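You operate a simulated robot arm through the tools that you are given. There is no shell and no other tool.

You run a simulated robot arm. Do the job below in one go: nothing can be reset, and whatever is moved stays where it is left.

## Task
Join the black channel to the steel block in the welding jig.
Fine: screen shut, then table switched on; one good spot by one pull of the spot lever; then table off, gas lever shut, screen left shut. Leave the other channels. Where these are worked on the way, their far stop is far enough and under half their travel is too little: table switch.

The check looks at the end state, three seconds after you hand in, the way a careful person would. Anything else that was tipped, shoved, dropped, spilled or broken makes it a failure.

## Robot
A 7-joint arm with a two-finger parallel gripper, fixed in place. Base frame: the origin is on the floor under the middle of its stand, x ahead of it, y to its left, z up. Units: mm, degrees, N and s.
It reaches about 1247 mm from its shoulder. Its first joint turns from -132.0 to 132.0 degrees. Payload 3.91 kg.
Tool frame: the origin (TCP) lies between the finger pads and is the grasp point; the fingertips stand 30 mm ahead of it; z points along the fingers, y is the line along which they close. Largest opening 110 mm; finger width 20, thickness 10; the body of the gripper, 48 by 112 mm, starts 55 mm behind the TCP.
Orientation is told as [roll, pitch, yaw] about the base's x, y, z axes, in that order, counted from this pose: with the fingers straight down and closing along the base's y, the tool's x points along the base's -x, its y along +y and its z along -z.

## Interface
- The arm moves only by the tool step_arm. Its argument "rows" is a list of rows, each an object of numbers (a shift or turn left out is 0, a gripper value left out holds the last): "hand": the gripper command, from -1 (fully open) to 1 (shut), values between in proportion; "x", "y", "z": the shift along the tool's x, y, z in cm; "wx", "wy", "wz": the turn, a rotation vector about the tool's x, y, z in degrees. In form: [{"hand": .., "x": .., "y": .., "z": .., "wx": .., "wy": .., "wz": ..}, ...]. A call has 1 to 20 rows; each row shifts and turns the commanded pose from where the row before left it, along the tool's axes as they then stand. A row lasts 0.2 s, in which the tool goes at most 50 mm and 8.6 degrees; a call with a longer step from one row to the next is refused whole, and so is a gripper value outside its range. A pose out of reach is approached as far as the arm can. The call stops where the force on the tool passes 60 N (or 10 N more than at its start, if that is more) or the arm is blocked; 0.2 s more then pass. The fingers move at their own pace (about 108 mm/s each) and stop on an object; they squeeze with about 28 N. The grip force told is the motor's: it shows also when the fingers shut on nothing. Time passes only in rows, and 0.2 s behind the last, so rows that do not move let the fingers close. The reply holds the time, the measured pose of the TCP, the force on the tool along the base axes, the opening and the grip force, in the units named above and with some noise, with the torque about the TCP (base axes, N m) and any sound that the robot's microphone picked up, and new pictures: "pictures" is both (left out), scene, wrist or none.
- Cameras (640 x 400 px; columns grow to the right, rows downward): "scene" is fixed at [224, 637, 1651.1]; the picture's right is [-0.28, -0.96, 0.00], its down [-0.79, 0.23, -0.57] and it looks along [0.54, -0.16, -0.82] (base axes); focal length 291 px, centre (320, 200). "wrist" rides on the gripper at [72, 17, -103] in the tool frame; the picture's right is [-0.23, 0.97, 0.00], its down [-0.76, -0.18, -0.62] and it looks along [-0.61, -0.14, 0.78] (tool axes); focal length 222 px, centre (320, 200).
- pixel_to_xyz(camera, pixels): for up to 12 pixels [column, row] of the newest picture of that camera ("zoom" is the newest enlarged one), the place [x, y, z] in the base frame of the surface seen there, good to about 2 mm, but the place of the scene camera against the robot may be out by one fixed shift of up to 18 mm in any direction. It takes no simulated time.
- enlarge(camera, box): a new picture of the part [left, top, right, bottom] of that camera's present view, enlarged. It takes no simulated time.
- close_job(): hands the job in; it is judged then, once.

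Leave the gripper open and the arm clear of the work at the hand-in unless told otherwise.

The tools are called after "Call:" as name(argument=value, ...) on one line, values as JSON. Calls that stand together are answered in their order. step_arm: Moves the arm, as the interface text tells. Its arguments: {"type":"object","properties":{"rows":{"type":"array","items":{"type":"object","properties":{"hand":{"type":"number"},"x":{"type":"number"},"y":{"type":"number"},"z":{"type":"number"},"wx":{"type":"number"},"wy":{"type":"number"},"wz":{"type":"number"}}}},"pictures":{"type":"string","enum":["both","scene","wrist","none"]}},"required":["rows"]} The other tools are called the same way: pixel_to_xyz (camera, pixels) gives the place of the surface under pixels of a picture; enlarge (camera, box) takes an enlarged picture of a part of a camera's view; close_job () hands the job in.

At the start:

```text
t: 0.0
tool_pos: [472.8, 331.7, 1315.6]
orientation: [0.0, 0.1, -0.1]
contact_force: [-0.4, 0.4, 0.1]
ft_torque: [-0.01, 0.03, 0.01]
width: 110.1
grasp_force: 0.0
```

scene: 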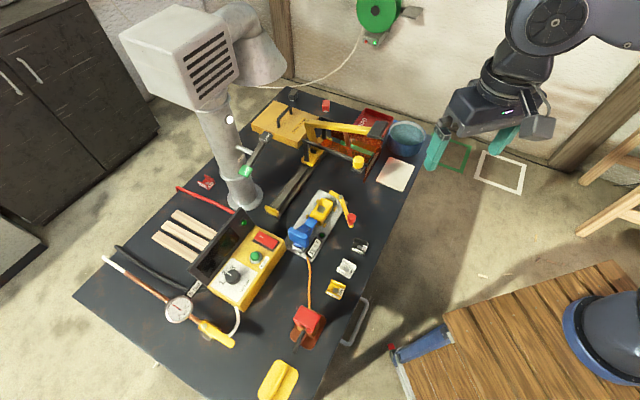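
wrist: 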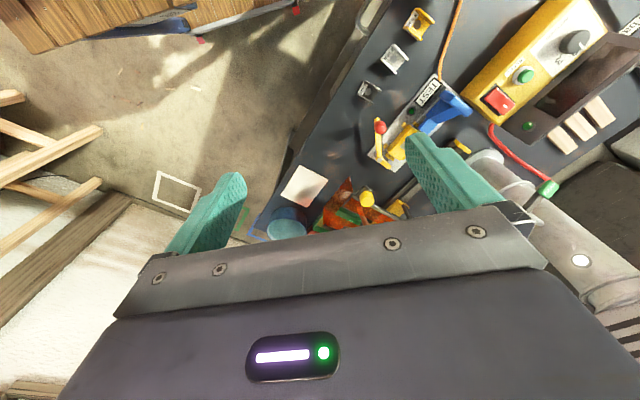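

I see a welding table with a box with knobs, a jig, channels, and other items. I will enlarge several parts of the scene before moving.

Call:
enlarge(camera="scene", box=[270, 170, 390, 310])

Call:
enlarge(camera="scene", box=[180, 200, 320, 320])

Call:
enlarge(camera="scene", box=[220, 80, 440, 220])

Call:
enlarge(camera="wrist", box=[340, 0, 640, 200])

```text
2.86 times, centred on (330, 240) of scene
```

zoom: 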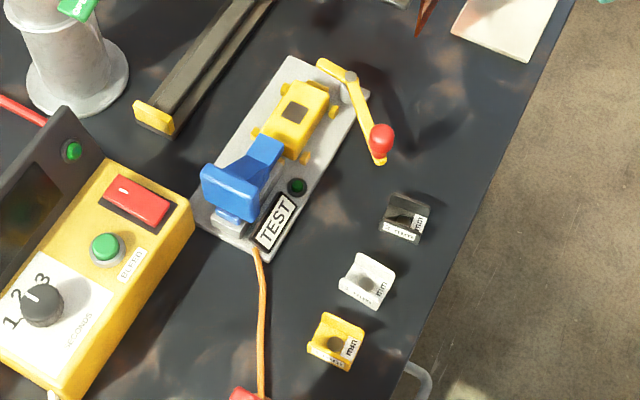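

```text
3.33 times, centred on (250, 260) of scene
```

zoom: 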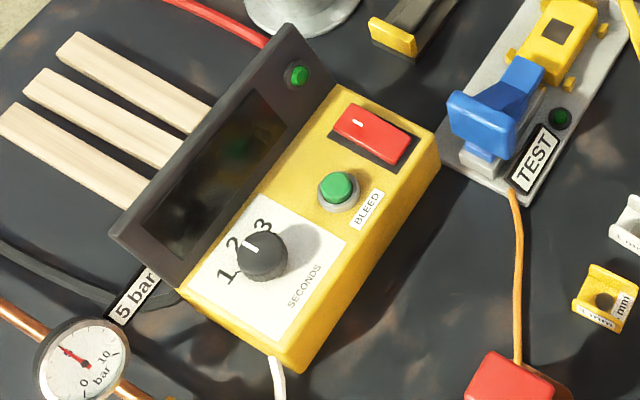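

```text
2.86 times, centred on (330, 150) of scene
```

zoom: 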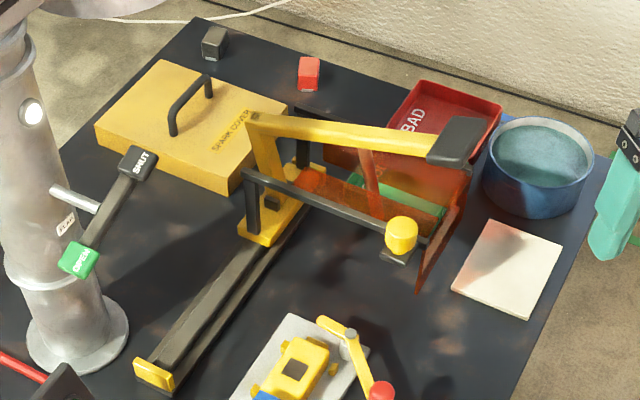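

```text
2.00 times, centred on (490, 100) of wrist
```

zoom: 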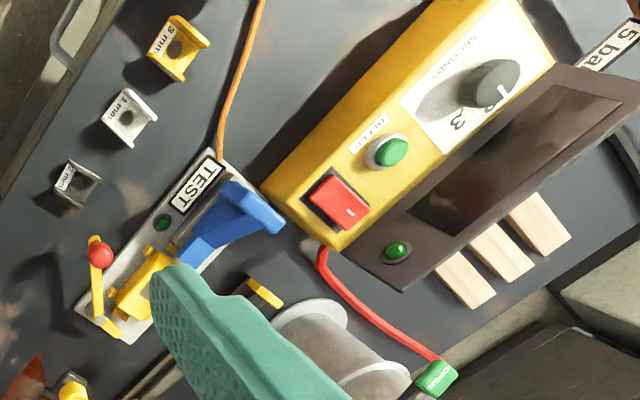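

I need closer looks at each device. I'll enlarge more narrow parts.

Call:
enlarge(camera="scene", box=[290, 90, 430, 190])

Call:
enlarge(camera="scene", box=[90, 230, 250, 360])

Call:
enlarge(camera="scene", box=[240, 280, 380, 400])

Call:
enlarge(camera="scene", box=[280, 180, 360, 260])

Call:
enlarge(camera="scene", box=[320, 0, 440, 80])

Call:
enlarge(camera="scene", box=[320, 220, 400, 310])

```text
4.00 times, centred on (360, 140) of scene
```

zoom: 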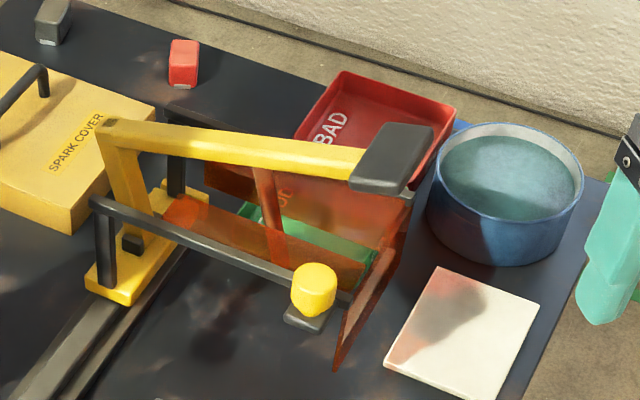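

```text
3.08 times, centred on (170, 295) of scene
```

zoom: 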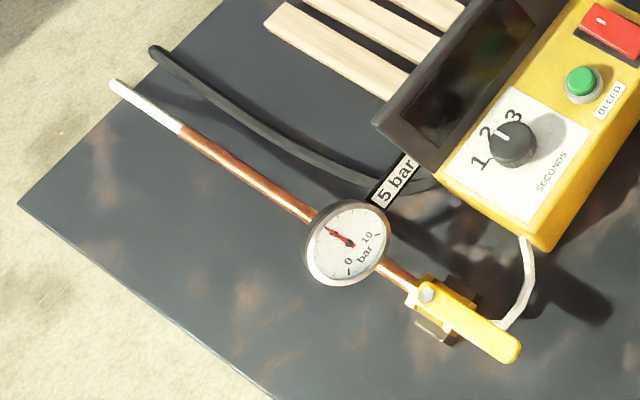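

```text
3.33 times, centred on (310, 340) of scene
```

zoom: 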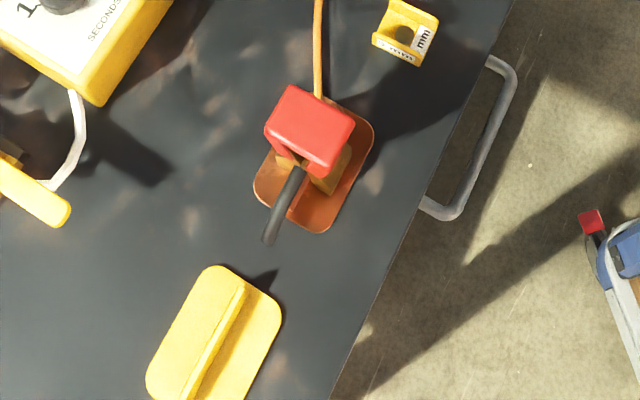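

```text
5.00 times, centred on (320, 220) of scene
```

zoom: 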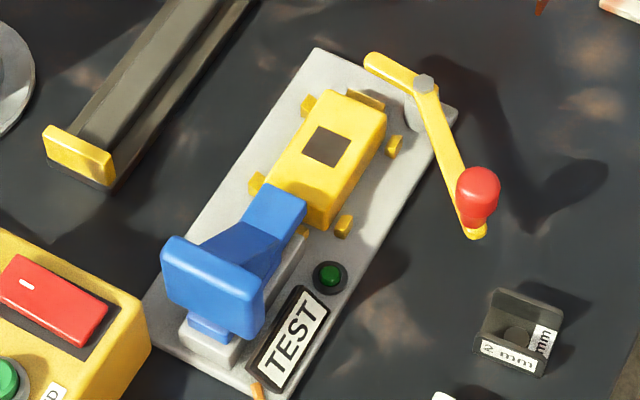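

```text
5.00 times, centred on (380, 40) of scene
```

zoom: 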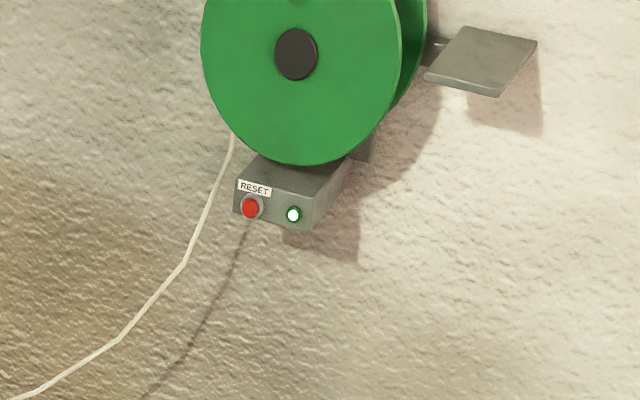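

```text
4.44 times, centred on (360, 265) of scene
```

zoom: 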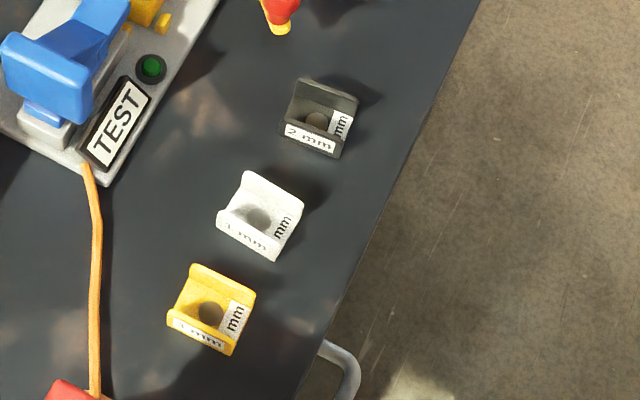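

I'll measure positions of the main things in the scene picture.

Call:
pixel_to_xyz(camera="scene", pixels=[[323, 213], [305, 235], [351, 218], [360, 246], [346, 267], [336, 290], [265, 240], [233, 276], [358, 163], [373, 131], [306, 320], [215, 333]])

Call:
pixel_to_xyz(camera="scene", pixels=[[272, 210], [316, 155], [240, 200], [268, 120], [245, 172], [277, 380], [180, 310], [400, 170], [405, 135], [300, 270], [255, 256], [110, 260]])

```text
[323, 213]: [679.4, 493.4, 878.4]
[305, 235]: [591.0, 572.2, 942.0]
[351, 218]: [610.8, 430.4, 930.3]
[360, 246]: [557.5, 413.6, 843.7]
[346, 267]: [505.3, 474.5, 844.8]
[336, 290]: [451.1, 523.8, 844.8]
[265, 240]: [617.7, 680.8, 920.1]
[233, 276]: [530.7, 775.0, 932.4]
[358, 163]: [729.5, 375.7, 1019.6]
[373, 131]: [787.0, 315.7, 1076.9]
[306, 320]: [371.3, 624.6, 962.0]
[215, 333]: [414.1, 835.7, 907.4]
```

```text
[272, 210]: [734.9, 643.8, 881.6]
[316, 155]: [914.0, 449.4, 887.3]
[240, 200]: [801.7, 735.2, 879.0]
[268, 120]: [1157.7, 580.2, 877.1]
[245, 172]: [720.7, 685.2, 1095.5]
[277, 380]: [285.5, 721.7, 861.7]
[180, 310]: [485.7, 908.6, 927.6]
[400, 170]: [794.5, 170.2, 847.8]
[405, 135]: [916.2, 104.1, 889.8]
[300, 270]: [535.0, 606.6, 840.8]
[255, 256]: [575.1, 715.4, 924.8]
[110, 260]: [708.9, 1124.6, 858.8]
```

The table top is at about z 840; the jig is around (650, 490). I'll take the arm over the near side of the jig, staying high (z 1150), to look at it with the wrist camera.

Call:
step_arm(rows=[{"hand": -1, "x": 0.3, "y": 2.8, "z": 2.7}, {"x": 0.3, "y": 2.8, "z": 2.7}, {"x": 0.3, "y": 2.8, "z": 2.7}, {"x": 0.3, "y": 2.8, "z": 2.7}, {"x": 0.3, "y": 2.8, "z": 2.7}, {"x": 0.3, "y": 2.8, "z": 2.7}])

Call:
pixel_to_xyz(camera="scene", pixels=[[180, 35], [250, 60], [228, 120], [136, 35]])

```text
t: 1.4
tool_pos: [454.3, 497.3, 1151.4]
orientation: [0.0, 0.0, 0.0]
contact_force: [0.4, -1.3, 0.8]
ft_torque: [0.01, 0.0, 0.0]
width: 109.9
grasp_force: 0.1
```

scene: 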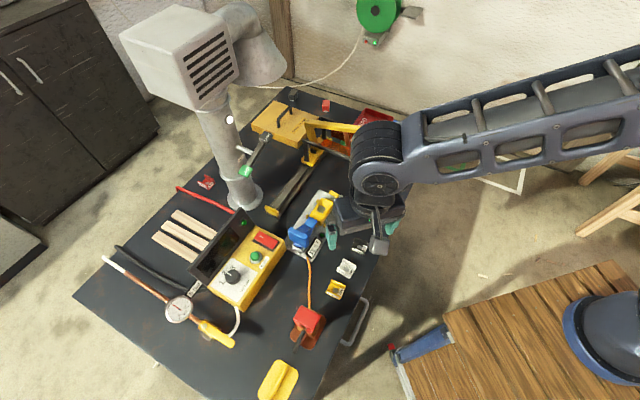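
wrist: 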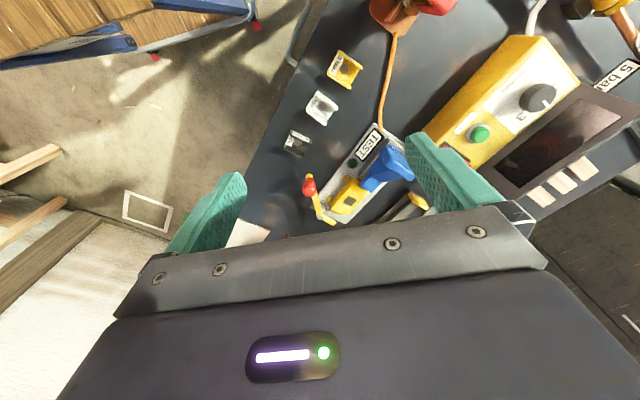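

```text
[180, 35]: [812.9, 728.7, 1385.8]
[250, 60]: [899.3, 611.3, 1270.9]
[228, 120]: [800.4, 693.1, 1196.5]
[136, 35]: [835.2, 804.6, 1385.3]
```

I'll enlarge the wrist view of the jig and channels, and of the box.

Call:
enlarge(camera="wrist", box=[260, 30, 430, 240])

Call:
enlarge(camera="wrist", box=[420, 0, 640, 220])

```text
1.90 times, centred on (345, 135) of wrist
```

zoom: 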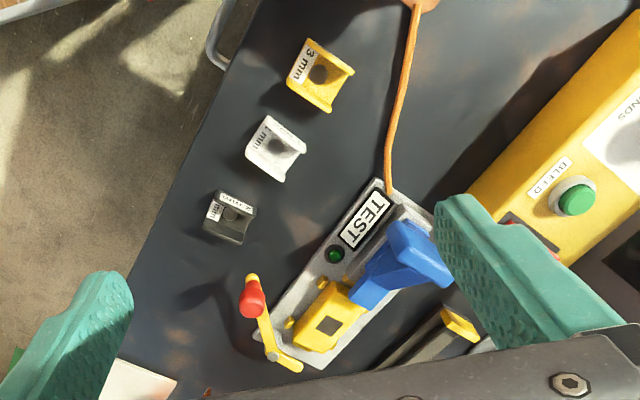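

```text
1.82 times, centred on (530, 110) of wrist
```

zoom: 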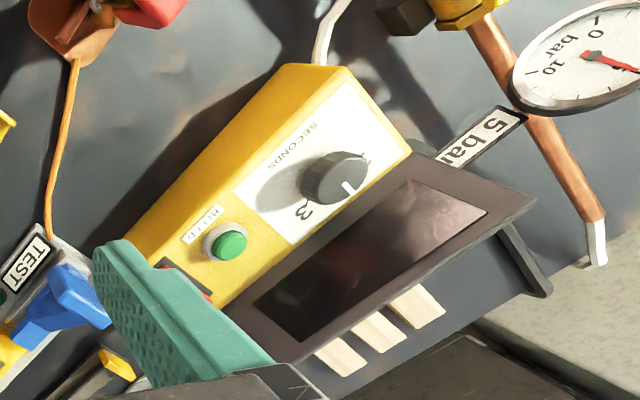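

Next I move right over the jig, keeping the fingertips about 80 mm above everything there.

Call:
step_arm(rows=[{"x": -3.6, "y": -0.1, "z": 1.6}, {"x": -3.6, "y": -0.1, "z": 1.6}, {"x": -3.6, "y": -0.1, "z": 1.6}, {"x": -3.6, "y": -0.1, "z": 1.6}, {"x": -3.6, "y": -0.1, "z": 1.6}])

Call:
enlarge(camera="wrist", box=[200, 0, 440, 200])

```text
t: 2.6
tool_pos: [633.7, 496.3, 1073.3]
orientation: [0.1, 0.1, 0.0]
contact_force: [-0.6, 0.4, 0.1]
ft_torque: [0.01, -0.08, -0.02]
width: 110.2
grasp_force: 0.1
```

scene: 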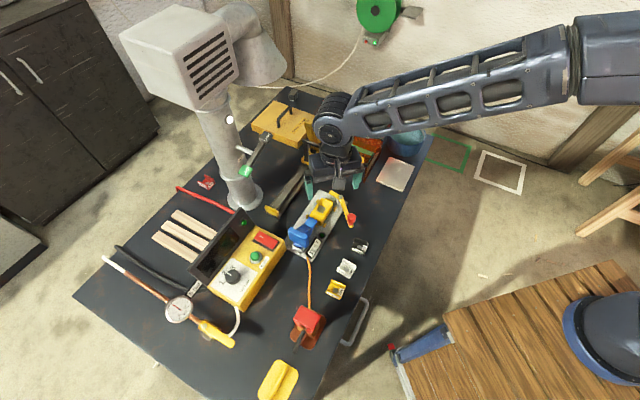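
wrist: 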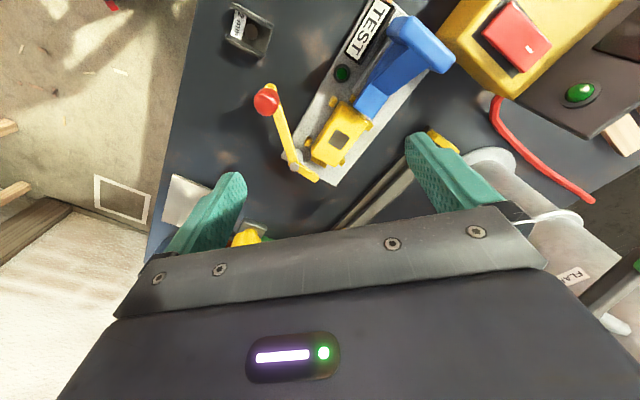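

```text
2.00 times, centred on (320, 100) of wrist
```

zoom: 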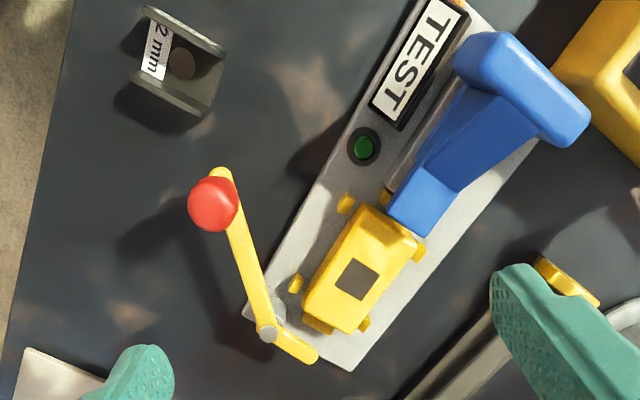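

The jig has a lamp, "TEST" sign, a blue piece, a yellow piece with a grey square, and a crank with a red ball. I want a flatter view: back off towards the base and tilt the tool up by 30°.

Call:
step_arm(rows=[{"x": 3.9, "wy": -7.5}, {"x": 3.9, "wy": -7.5, "y": 0.7}, {"x": 3.9, "wy": -7.5, "y": 0.7}, {"x": 3.9, "wy": -7.5, "y": 0.7}])

Call:
enlarge(camera="wrist", box=[160, 0, 480, 200])

```text
t: 3.6
tool_pos: [483.6, 512.5, 1044.0]
orientation: [0.0, -30.0, -0.1]
contact_force: [1.2, -0.1, -0.1]
ft_torque: [0.02, 0.06, 0.0]
width: 109.8
grasp_force: 0.1
```

scene: 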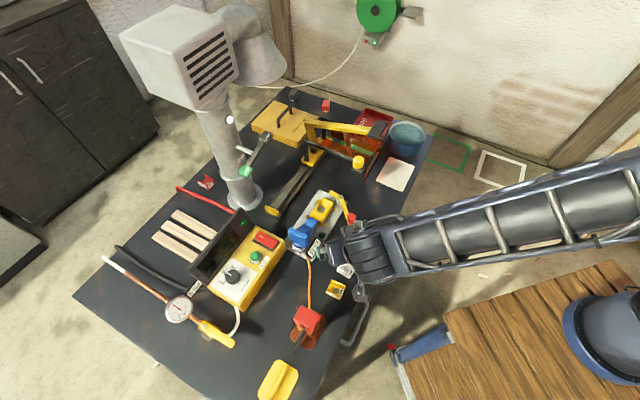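
wrist: 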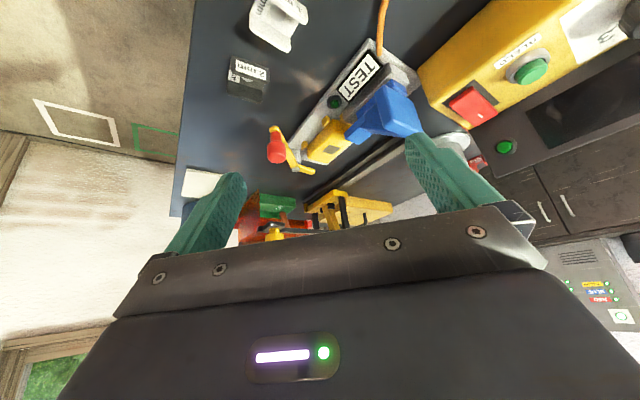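

```text
2.00 times, centred on (320, 100) of wrist
```

zoom: 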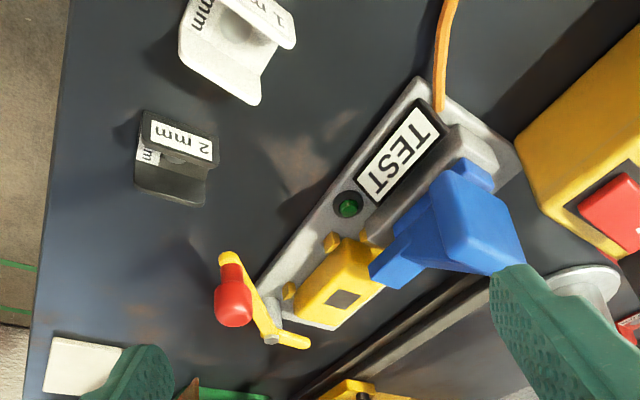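

There is a panel with coloured labels at the lower right (590, 290). I enlarge it, and the screen area in the middle.

Call:
enlarge(camera="wrist", box=[540, 230, 640, 330])

Call:
enlarge(camera="wrist", box=[220, 170, 420, 250])

```text
4.00 times, centred on (590, 280) of wrist
```

zoom: 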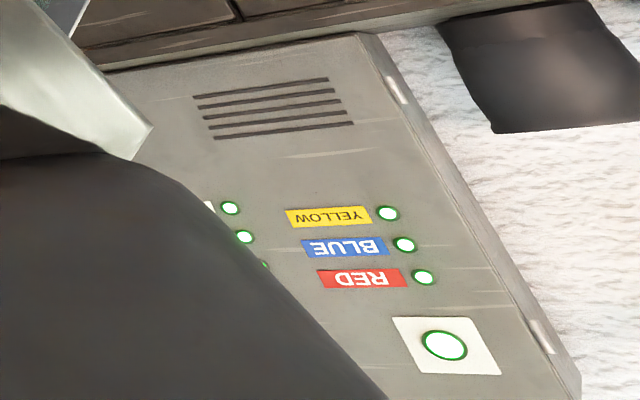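

```text
3.20 times, centred on (320, 210) of wrist
```

zoom: 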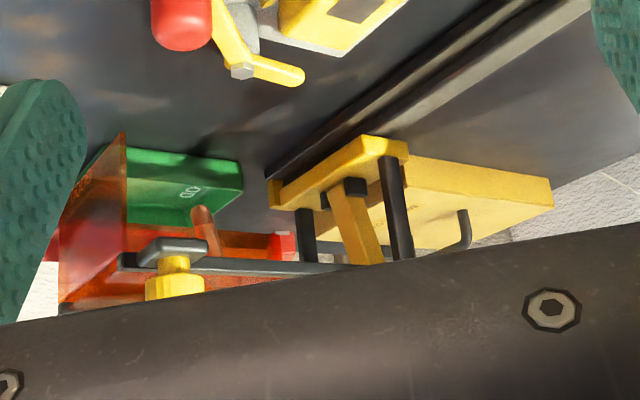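

The far end has a red "BAD" tray, a green tray, a carriage on a rail with an orange screen and a copper rod. Now I look at the jig from its right-hand side: shift down to (513, 401, 960) and yaw +42°.

Call:
step_arm(rows=[{"x": 0.42, "y": -2.78, "z": 2.1}, {"x": 0.42, "y": -2.78, "z": 2.1}, {"x": 0.42, "y": -2.78, "z": 2.1}, {"x": 0.42, "y": -2.78, "z": 2.1}, {"wx": -4.2, "wz": -7.27}, {"wx": -4.2, "wz": -7.27}, {"wx": -4.2, "wz": -7.27}, {"wx": -4.2, "wz": -7.27}, {"wx": -4.2, "wz": -7.27}])

Call:
enlarge(camera="wrist", box=[200, 20, 440, 220])

```text
t: 5.6
tool_pos: [510.1, 403.3, 961.5]
orientation: [0.1, -30.0, 42.0]
contact_force: [0.2, 0.3, -0.1]
ft_torque: [0.0, -0.03, -0.02]
width: 109.9
grasp_force: 0.0
```

scene: 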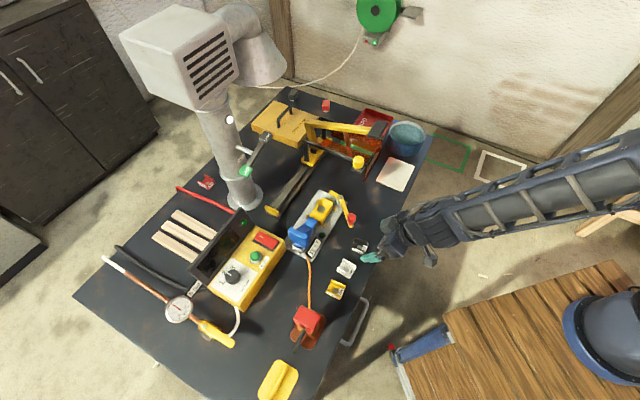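
wrist: 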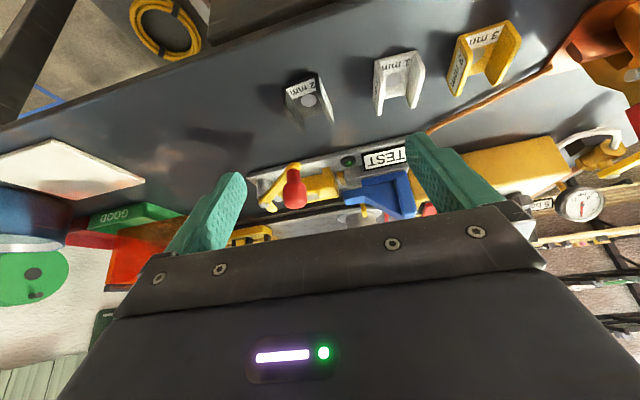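

```text
2.00 times, centred on (320, 120) of wrist
```

zoom: 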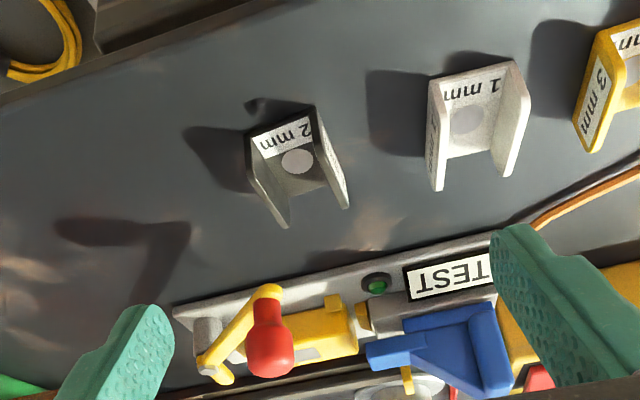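

I enlarge the jig itself in this low view, and the channels.

Call:
enlarge(camera="wrist", box=[240, 140, 430, 220])

Call:
enlarge(camera="wrist", box=[270, 10, 530, 130])

Call:
enlarge(camera="wrist", box=[500, 60, 640, 260])

```text
3.37 times, centred on (335, 180) of wrist
```

zoom: 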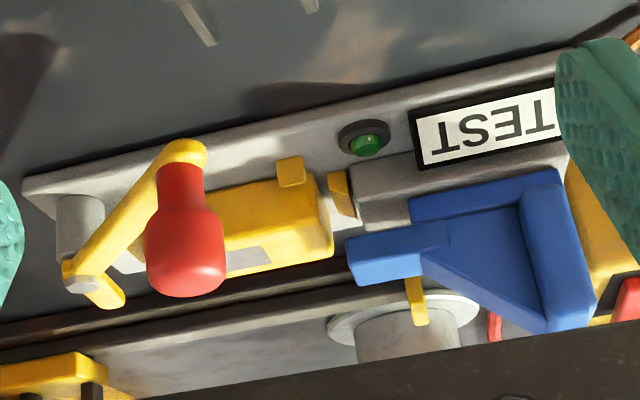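

```text
2.46 times, centred on (400, 70) of wrist
```

zoom: 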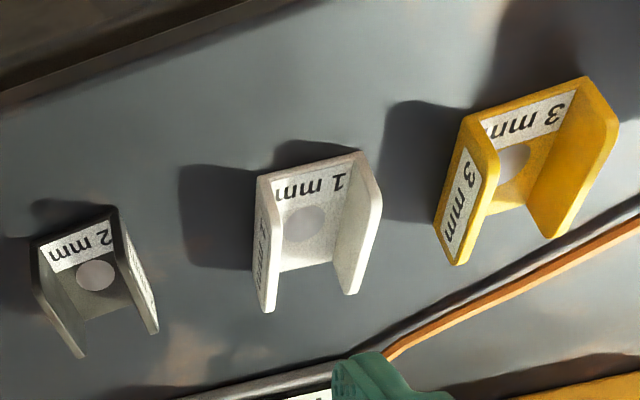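

```text
2.00 times, centred on (570, 160) of wrist
```

zoom: 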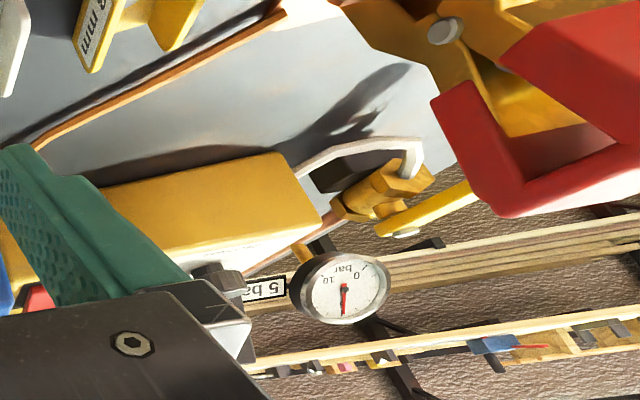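

The gauge reads 5 bar (needle mid scale). Channels: 2 mm black, 1 mm white, 3 mm yellow, each with a round mark on the web. Next: raise, level the tool, and look over the red lever device near (371, 625).

Call:
step_arm(rows=[{"x": -1.5, "z": -2.6}, {"x": -1.5, "z": -2.6}, {"x": -1.5, "z": -2.6}, {"wx": 4.2, "wz": 7.27}, {"wx": 4.2, "wz": 7.27}, {"wx": 4.2, "wz": 7.27}, {"wx": 4.2, "wz": 7.27}, {"wx": 4.2, "wz": 7.27}, {"wy": 7.5}, {"wy": 7.5}, {"wy": 7.5}, {"wy": 7.5}, {"x": 2.0, "y": 3.3, "z": -0.7}, {"x": 2.0, "y": 3.3, "z": -0.7}, {"x": 2.0, "y": 3.3, "z": -0.7}, {"x": 2.0, "y": 3.3, "z": -0.7}, {"x": 2.0, "y": 3.3, "z": -0.7}, {"x": 2.0, "y": 3.3, "z": -0.7}])

Call:
enlarge(camera="wrist", box=[200, 0, 520, 200])

```text
t: 9.4
tool_pos: [391.2, 602.0, 1094.3]
orientation: [-0.1, 0.0, -0.1]
contact_force: [1.1, 0.5, 0.3]
ft_torque: [0.03, 0.04, 0.01]
width: 110.1
grasp_force: 0.1
```

scene: 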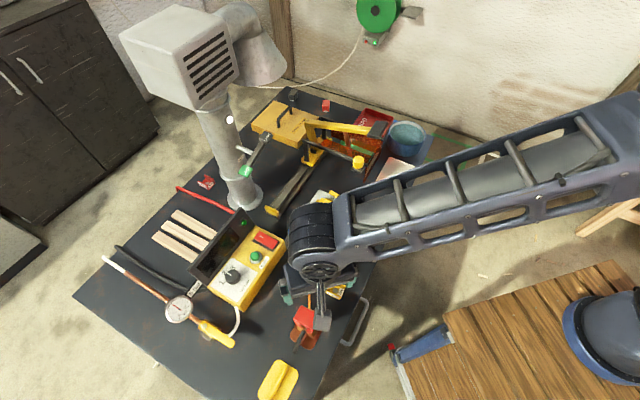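
wrist: 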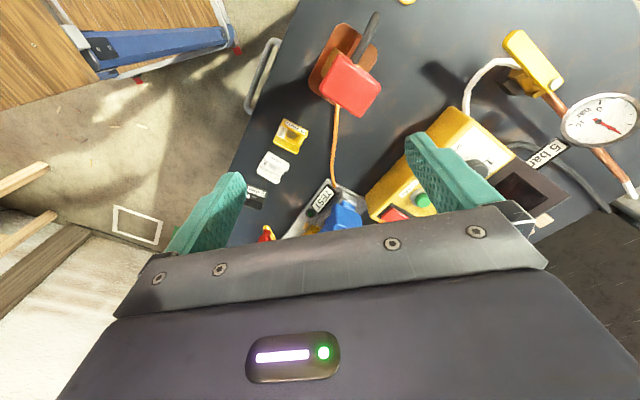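

```text
2.00 times, centred on (360, 100) of wrist
```

zoom: 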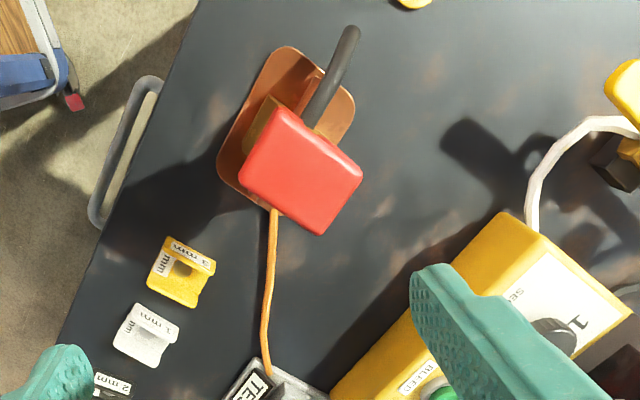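

The red hooded device stands on a copper plate with a black lever. I'll look at it from the near side: back to x≈270, tilt 30°, and lower.

Call:
step_arm(rows=[{"x": 4.0, "wy": -7.5}, {"x": 4.0, "wy": -7.5}, {"x": 4.0, "wy": -7.5}, {"wy": -7.5}, {"x": 2.0, "z": 3.46}, {"x": 1.5, "z": 2.6}])

Call:
enlarge(camera="wrist", box=[220, 60, 460, 210])

```text
t: 10.8
tool_pos: [272.1, 602.0, 1007.9]
orientation: [0.1, -30.0, 0.0]
contact_force: [0.4, 0.0, -0.6]
ft_torque: [0.01, -0.02, 0.0]
width: 109.9
grasp_force: 0.2
```

scene: 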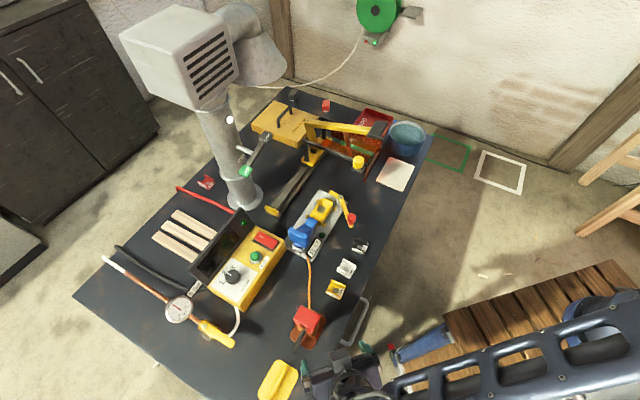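
wrist: 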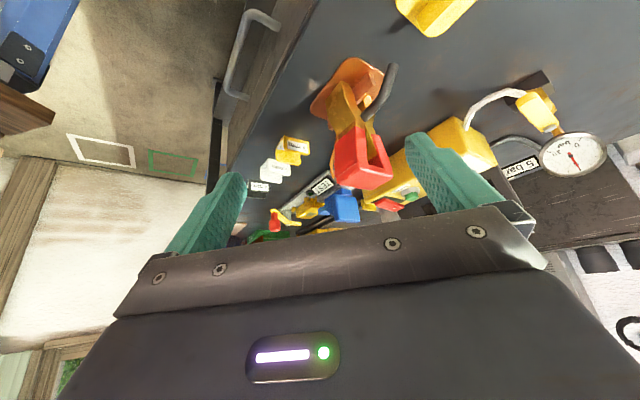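

```text
2.67 times, centred on (340, 135) of wrist
```

zoom: 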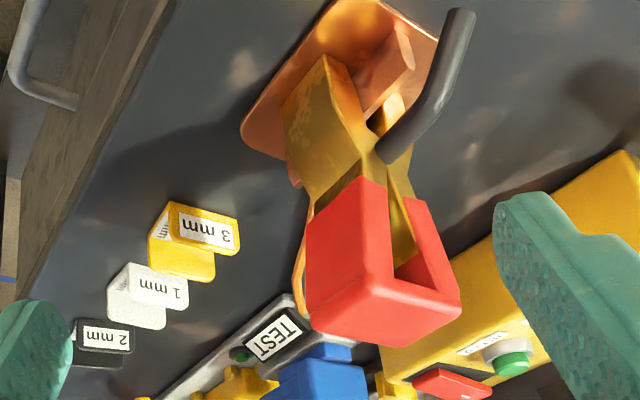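

It is an earth clamp gripping a copper lug, with the orange cable to the jig. Now I look at the carriage with the screen from the robot's side: raise, move to (678, 235, 1150), yaw 56°.

Call:
step_arm(rows=[{"x": -2.33, "z": -4.04}, {"x": -2.33, "z": -4.04}, {"x": -2.33, "z": -4.04}, {"x": -2.93, "y": -3.06, "z": 1.69}, {"x": -2.93, "y": -3.06, "z": 1.69}, {"x": -2.93, "y": -3.06, "z": 1.69}, {"x": -2.93, "y": -3.06, "z": 1.69}, {"x": -2.93, "y": -3.06, "z": 1.69}, {"x": -2.93, "y": -3.06, "z": 1.69}, {"x": -2.93, "y": -3.06, "z": 1.69}, {"x": -2.93, "y": -3.06, "z": 1.69}, {"x": -2.93, "y": -3.06, "z": 1.69}, {"x": -2.93, "y": -3.06, "z": 1.69}, {"x": -2.93, "y": -3.06, "z": 1.69}, {"x": -2.93, "y": -3.06, "z": 1.69}], pictures="none")

Call:
step_arm(rows=[{"wx": -4.0, "wz": -6.93}, {"wx": -4.0, "wz": -6.93}, {"wx": -4.0, "wz": -6.93}, {"wx": -4.0, "wz": -6.93}, {"wx": -4.0, "wz": -6.93}, {"wx": -4.0, "wz": -6.93}, {"wx": -4.0, "wz": -6.93}])

Call:
enlarge(camera="wrist", box=[200, 0, 520, 210])

```text
t: 14.0
tool_pos: [678.2, 234.8, 1147.8]
orientation: [0.0, -30.1, 0.0]
contact_force: [-0.7, 1.0, 1.0]
ft_torque: [-0.03, -0.03, 0.0]
width: 110.1
grasp_force: 0.1
```

```text
t: 15.6
tool_pos: [677.3, 235.1, 1148.2]
orientation: [0.0, -30.0, 56.0]
contact_force: [0.1, -0.6, -0.2]
ft_torque: [-0.02, -0.05, -0.01]
width: 110.1
grasp_force: 0.1
```

scene: 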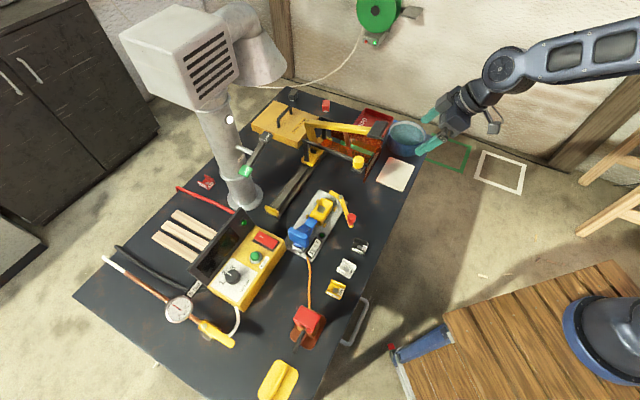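
wrist: 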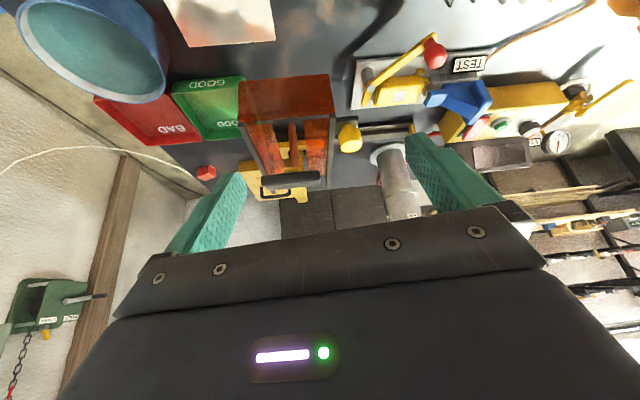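

```text
1.90 times, centred on (360, 105) of wrist
```

zoom: 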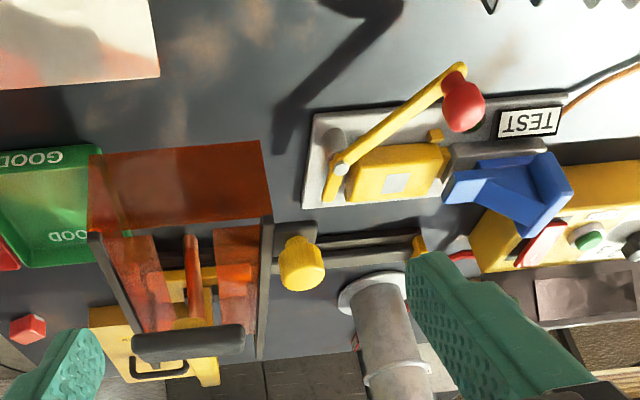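

I see now: a carriage on the rail carries a three-sided orange screen, a yellow knob at (348,138), and a yellow arm with a black grip and copper electrode. I go lower to look from the side.

Call:
step_arm(rows=[{"x": 2.0, "z": 3.46}, {"x": 2.0, "z": 3.46}, {"x": 1.0, "z": 1.73}], pictures="wrist")

Call:
enlarge(camera="wrist", box=[200, 50, 440, 220])

Call:
enlarge(camera="wrist", box=[340, 30, 600, 200])

```text
t: 16.4
tool_pos: [676.4, 236.3, 1047.9]
orientation: [0.1, -30.0, 56.0]
contact_force: [-0.2, 0.3, 0.5]
ft_torque: [-0.04, -0.01, 0.01]
width: 109.8
grasp_force: 0.1
```

wrist: 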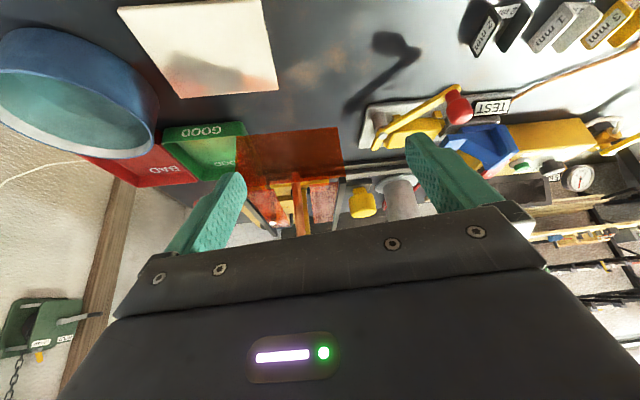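

```text
2.35 times, centred on (320, 135) of wrist
```

zoom: 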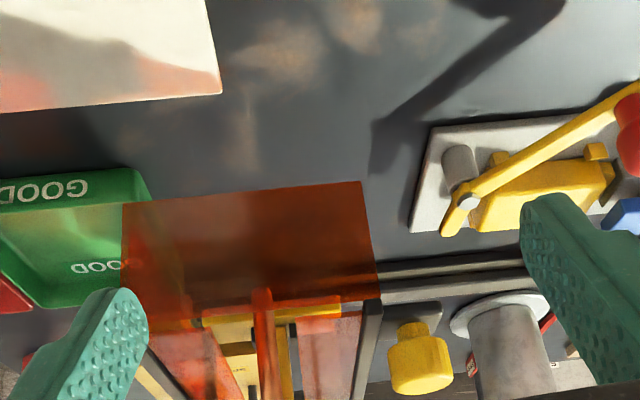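

```text
2.35 times, centred on (470, 115) of wrist
```

zoom: 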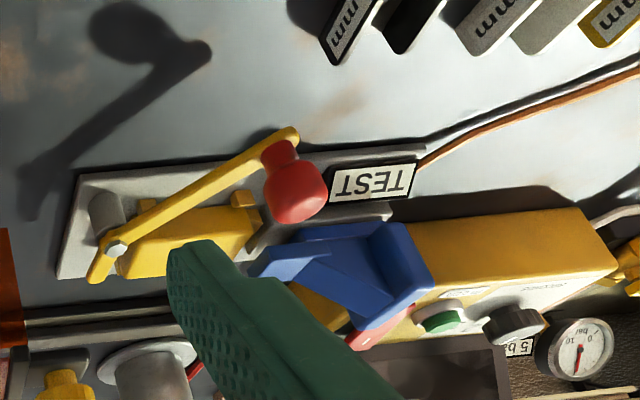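

I measure accurate places with the wrist camera: knob, screen corners, jig items.

Call:
pixel_to_xyz(camera="wrist", pixels=[[362, 200], [336, 130], [343, 178], [245, 138], [410, 132], [400, 110], [370, 145], [458, 108], [485, 30], [480, 140], [600, 30], [375, 115]])

Call:
pixel_to_xyz(camera="scene", pixels=[[351, 218], [360, 246], [323, 213], [358, 162], [336, 290], [346, 267]])

Call:
enlarge(camera="wrist", box=[0, 270, 120, 400])

```text
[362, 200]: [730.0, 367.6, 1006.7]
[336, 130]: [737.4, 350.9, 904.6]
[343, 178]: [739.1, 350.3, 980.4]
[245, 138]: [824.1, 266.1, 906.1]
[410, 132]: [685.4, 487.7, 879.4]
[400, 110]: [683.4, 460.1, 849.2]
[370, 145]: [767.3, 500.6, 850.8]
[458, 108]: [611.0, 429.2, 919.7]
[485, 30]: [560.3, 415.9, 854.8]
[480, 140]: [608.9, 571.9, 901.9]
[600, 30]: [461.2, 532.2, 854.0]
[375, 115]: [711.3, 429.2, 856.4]
```

```text
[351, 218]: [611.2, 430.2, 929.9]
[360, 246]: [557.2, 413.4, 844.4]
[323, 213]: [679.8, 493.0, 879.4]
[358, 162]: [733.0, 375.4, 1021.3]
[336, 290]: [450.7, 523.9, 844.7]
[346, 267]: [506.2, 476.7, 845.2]
```

```text
3.08 times, centred on (60, 335) of wrist
```

zoom: 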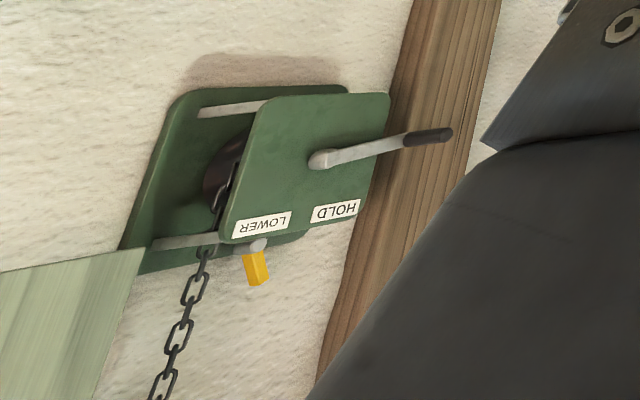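

Enlarged pictures are sharp, so I can look from higher. I rise, level the tool, and put the camera straight above the jig block.

Call:
step_arm(rows=[{"x": -2.0, "z": -3.46}, {"x": -2.0, "z": -3.46}, {"x": -1.0, "z": -1.73}, {"wx": 4.0, "wz": 6.93}, {"wx": 4.0, "wz": 6.93}, {"wx": 4.0, "wz": 6.93}, {"wx": 4.0, "wz": 6.93}, {"wx": 4.0, "wz": 6.93}, {"wx": 4.0, "wz": 6.93}, {"wx": 4.0, "wz": 6.93}, {"wy": 7.5}, {"wy": 7.5}, {"wy": 7.5}, {"wy": 7.5}], pictures="none")

Call:
step_arm(rows=[{"x": -1.2, "y": 4.0}, {"x": -1.2, "y": 4.0}, {"x": -1.2, "y": 4.0}, {"x": -1.2, "y": 4.0}, {"x": -1.2, "y": 4.0, "z": 1.5}, {"x": -1.2, "y": 4.0, "z": 2.5}])

Call:
enlarge(camera="wrist", box=[240, 0, 400, 100])

```text
t: 19.4
tool_pos: [677.1, 234.9, 1148.6]
orientation: [0.0, 0.0, 0.0]
contact_force: [-0.6, 0.7, 0.7]
ft_torque: [-0.02, -0.01, 0.02]
width: 109.9
grasp_force: 0.0
```

```text
t: 20.8
tool_pos: [750.0, 476.5, 1110.3]
orientation: [0.0, 0.0, 0.0]
contact_force: [0.2, -0.5, 0.8]
ft_torque: [0.06, -0.03, 0.02]
width: 110.1
grasp_force: 0.0
```

scene: 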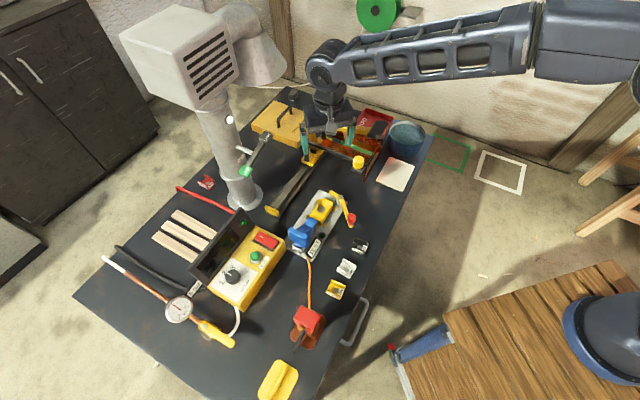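
wrist: 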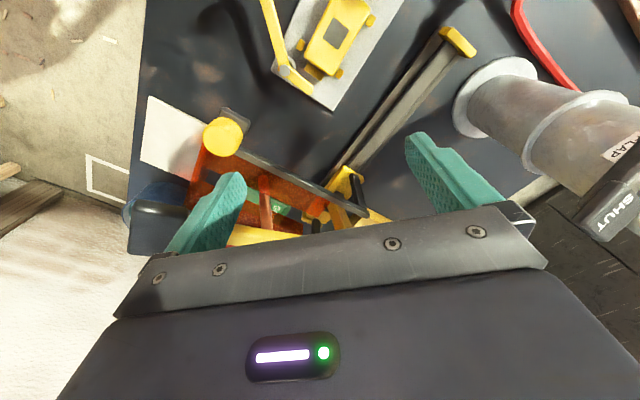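

```text
4.00 times, centred on (320, 50) of wrist
```

zoom: 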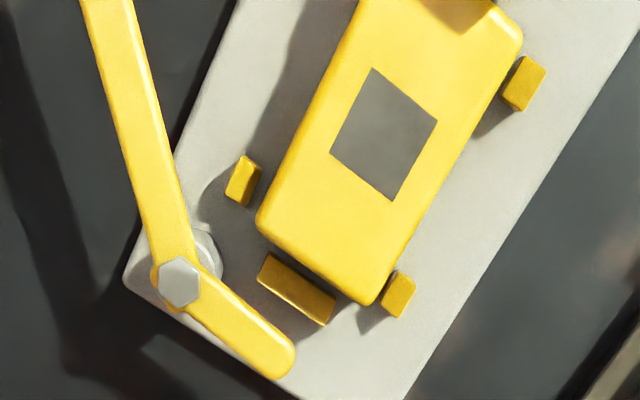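

I measure the block, its bare patch, the tabs, and the crank from this zoom.

Call:
pixel_to_xyz(camera="zoom", pixels=[[385, 133], [372, 72], [433, 120], [390, 196], [334, 155], [262, 210], [365, 300], [515, 40], [368, 5], [243, 172], [530, 75], [403, 290]])

Call:
pixel_to_xyz(camera="zoom", pixels=[[300, 290], [180, 280], [285, 355], [100, 30], [220, 130], [460, 5], [60, 200], [500, 200]])

Call:
enlarge(camera="wrist", box=[130, 80, 430, 260])

```text
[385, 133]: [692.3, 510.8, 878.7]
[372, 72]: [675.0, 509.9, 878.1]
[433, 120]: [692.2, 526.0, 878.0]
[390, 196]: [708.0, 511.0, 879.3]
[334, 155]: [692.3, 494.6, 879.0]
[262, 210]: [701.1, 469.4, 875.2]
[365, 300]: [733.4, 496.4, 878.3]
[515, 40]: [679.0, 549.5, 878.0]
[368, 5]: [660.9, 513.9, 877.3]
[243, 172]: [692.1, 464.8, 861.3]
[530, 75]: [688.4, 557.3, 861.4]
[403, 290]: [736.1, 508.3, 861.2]
```

```text
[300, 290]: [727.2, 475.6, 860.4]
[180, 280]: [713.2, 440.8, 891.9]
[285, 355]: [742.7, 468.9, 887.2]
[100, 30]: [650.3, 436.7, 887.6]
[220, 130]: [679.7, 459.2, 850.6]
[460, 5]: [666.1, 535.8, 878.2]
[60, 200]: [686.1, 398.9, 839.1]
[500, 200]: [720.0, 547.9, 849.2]
```

```text
2.13 times, centred on (280, 170) of wrist
```

zoom: 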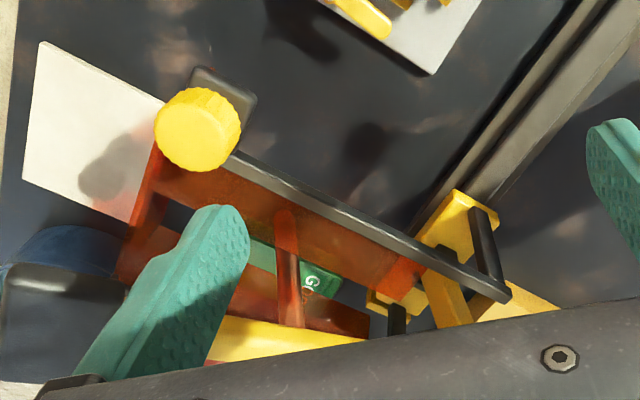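

Block top is at z≈878 with a bare patch centred about (692, 511); the jig's axes lie at yaw 42°. Now I look straight down at the blue piece.

Call:
step_arm(rows=[{"x": 2.5, "y": 2.2}, {"x": 2.5, "y": 2.2}, {"x": 2.0, "y": 2.2}], pictures="wrist")

Call:
enlarge(camera="wrist", box=[230, 0, 430, 125])

```text
t: 21.6
tool_pos: [679.6, 540.4, 1108.8]
orientation: [0.0, 0.0, 0.0]
contact_force: [0.4, 0.5, -0.3]
ft_torque: [0.02, 0.04, 0.02]
width: 109.9
grasp_force: 0.1
```

wrist: 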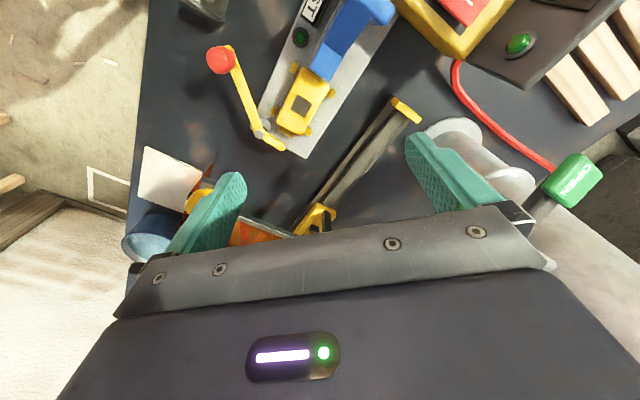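

```text
3.20 times, centred on (330, 62) of wrist
```

zoom: 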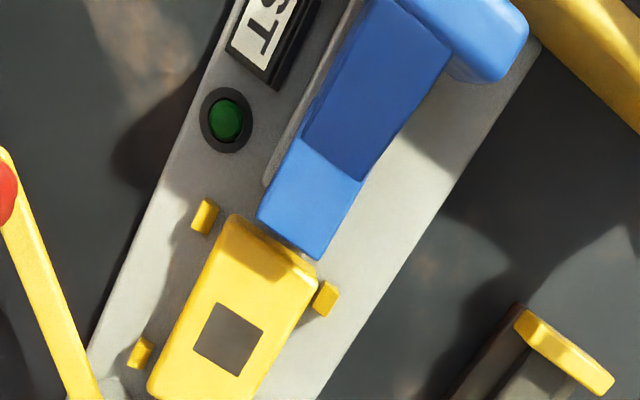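

I measure heights on the blue piece and its grey guide.

Call:
pixel_to_xyz(camera="zoom", pixels=[[310, 200], [265, 215], [315, 250], [350, 175], [310, 145], [380, 90], [440, 60], [470, 30], [520, 30], [270, 175], [225, 120], [460, 150]])

Call:
pixel_to_xyz(camera="zoom", pixels=[[205, 215], [327, 297], [139, 353], [245, 225], [308, 270], [290, 250], [272, 40], [335, 60], [400, 10], [235, 345]])

```text
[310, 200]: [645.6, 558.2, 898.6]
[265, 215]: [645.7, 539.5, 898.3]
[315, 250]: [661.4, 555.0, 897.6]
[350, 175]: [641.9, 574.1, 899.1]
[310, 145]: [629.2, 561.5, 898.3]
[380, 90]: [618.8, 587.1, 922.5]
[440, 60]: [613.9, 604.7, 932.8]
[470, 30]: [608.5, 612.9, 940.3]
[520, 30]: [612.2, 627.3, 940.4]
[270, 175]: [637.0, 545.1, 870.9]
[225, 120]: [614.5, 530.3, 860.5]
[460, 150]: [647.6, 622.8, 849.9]
```

```text
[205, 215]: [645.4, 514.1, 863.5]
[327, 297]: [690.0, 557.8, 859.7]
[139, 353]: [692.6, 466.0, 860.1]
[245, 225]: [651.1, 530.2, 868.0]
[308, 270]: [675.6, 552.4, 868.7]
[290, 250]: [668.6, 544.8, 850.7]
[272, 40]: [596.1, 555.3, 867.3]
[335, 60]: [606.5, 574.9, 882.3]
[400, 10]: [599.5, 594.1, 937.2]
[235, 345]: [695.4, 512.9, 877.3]
```

Toe top is at z≈898, handle top at z≈940. I now take a low side view of the jig from the robot's right to understand clamp and crank.

Call:
step_arm(rows=[{"x": 2.8, "y": -3.27}, {"x": 2.8, "y": -3.27}, {"x": 2.8, "y": -3.27}, {"x": 2.8, "y": -3.27}, {"x": 2.8, "y": -3.27}, {"x": 2.8, "y": -3.27}, {"wz": -8.33}, {"wz": -8.33}, {"wz": -8.33}, {"wz": -8.33}, {"wz": -8.33}, {"wz": -8.33}, {"wy": -7.5}, {"wy": -7.5}, {"wy": -7.5}, {"wy": -7.5}, {"wy": -7.5}, {"wy": -7.5}], pictures="none")

Call:
step_arm(rows=[{"x": 3, "z": 3}, {"x": 3, "z": 3}, {"x": 3, "z": 3}, {"x": 2.5, "z": 2.5}])

Call:
enlarge(camera="wrist", box=[240, 100, 440, 220])

```text
t: 25.4
tool_pos: [513.6, 343.1, 1107.9]
orientation: [-0.7, -43.0, 49.9]
contact_force: [-0.3, 0.0, -0.3]
ft_torque: [-0.02, 0.0, -0.02]
width: 110.0
grasp_force: 0.0
```

```text
t: 26.4
tool_pos: [511.0, 345.5, 945.8]
orientation: [0.0, -45.0, 50.0]
contact_force: [-1.5, 0.2, -0.2]
ft_torque: [0.0, -0.02, -0.01]
width: 109.9
grasp_force: 0.1
```

scene: 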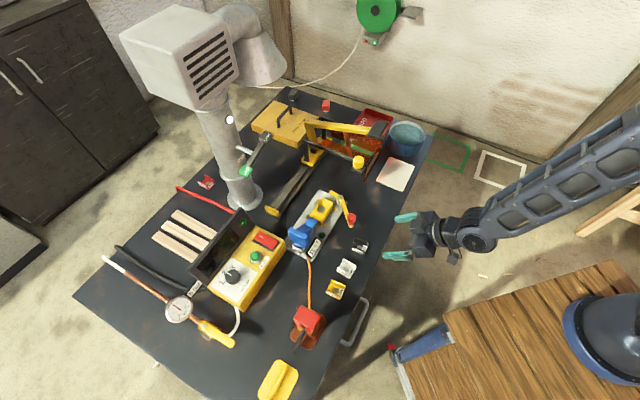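
wrist: 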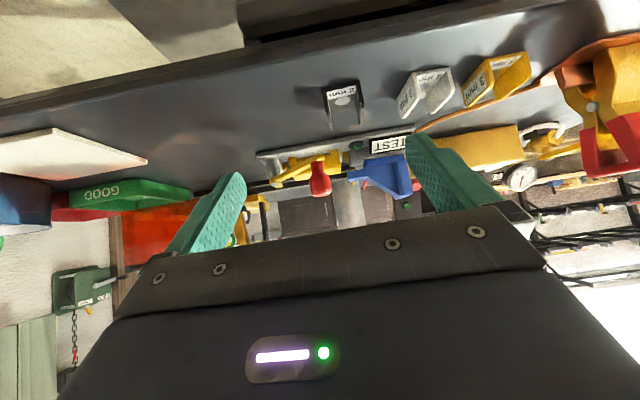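

```text
3.20 times, centred on (340, 160) of wrist
```

zoom: 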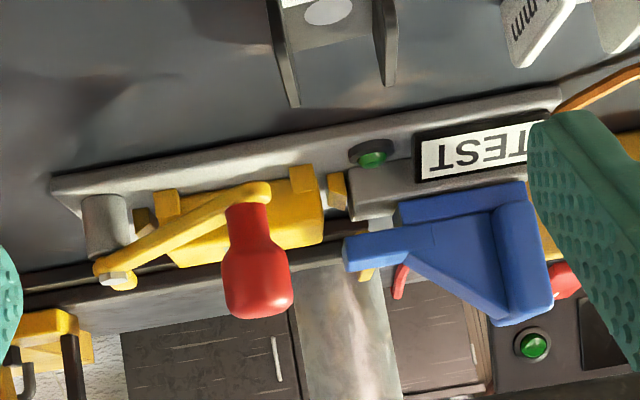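

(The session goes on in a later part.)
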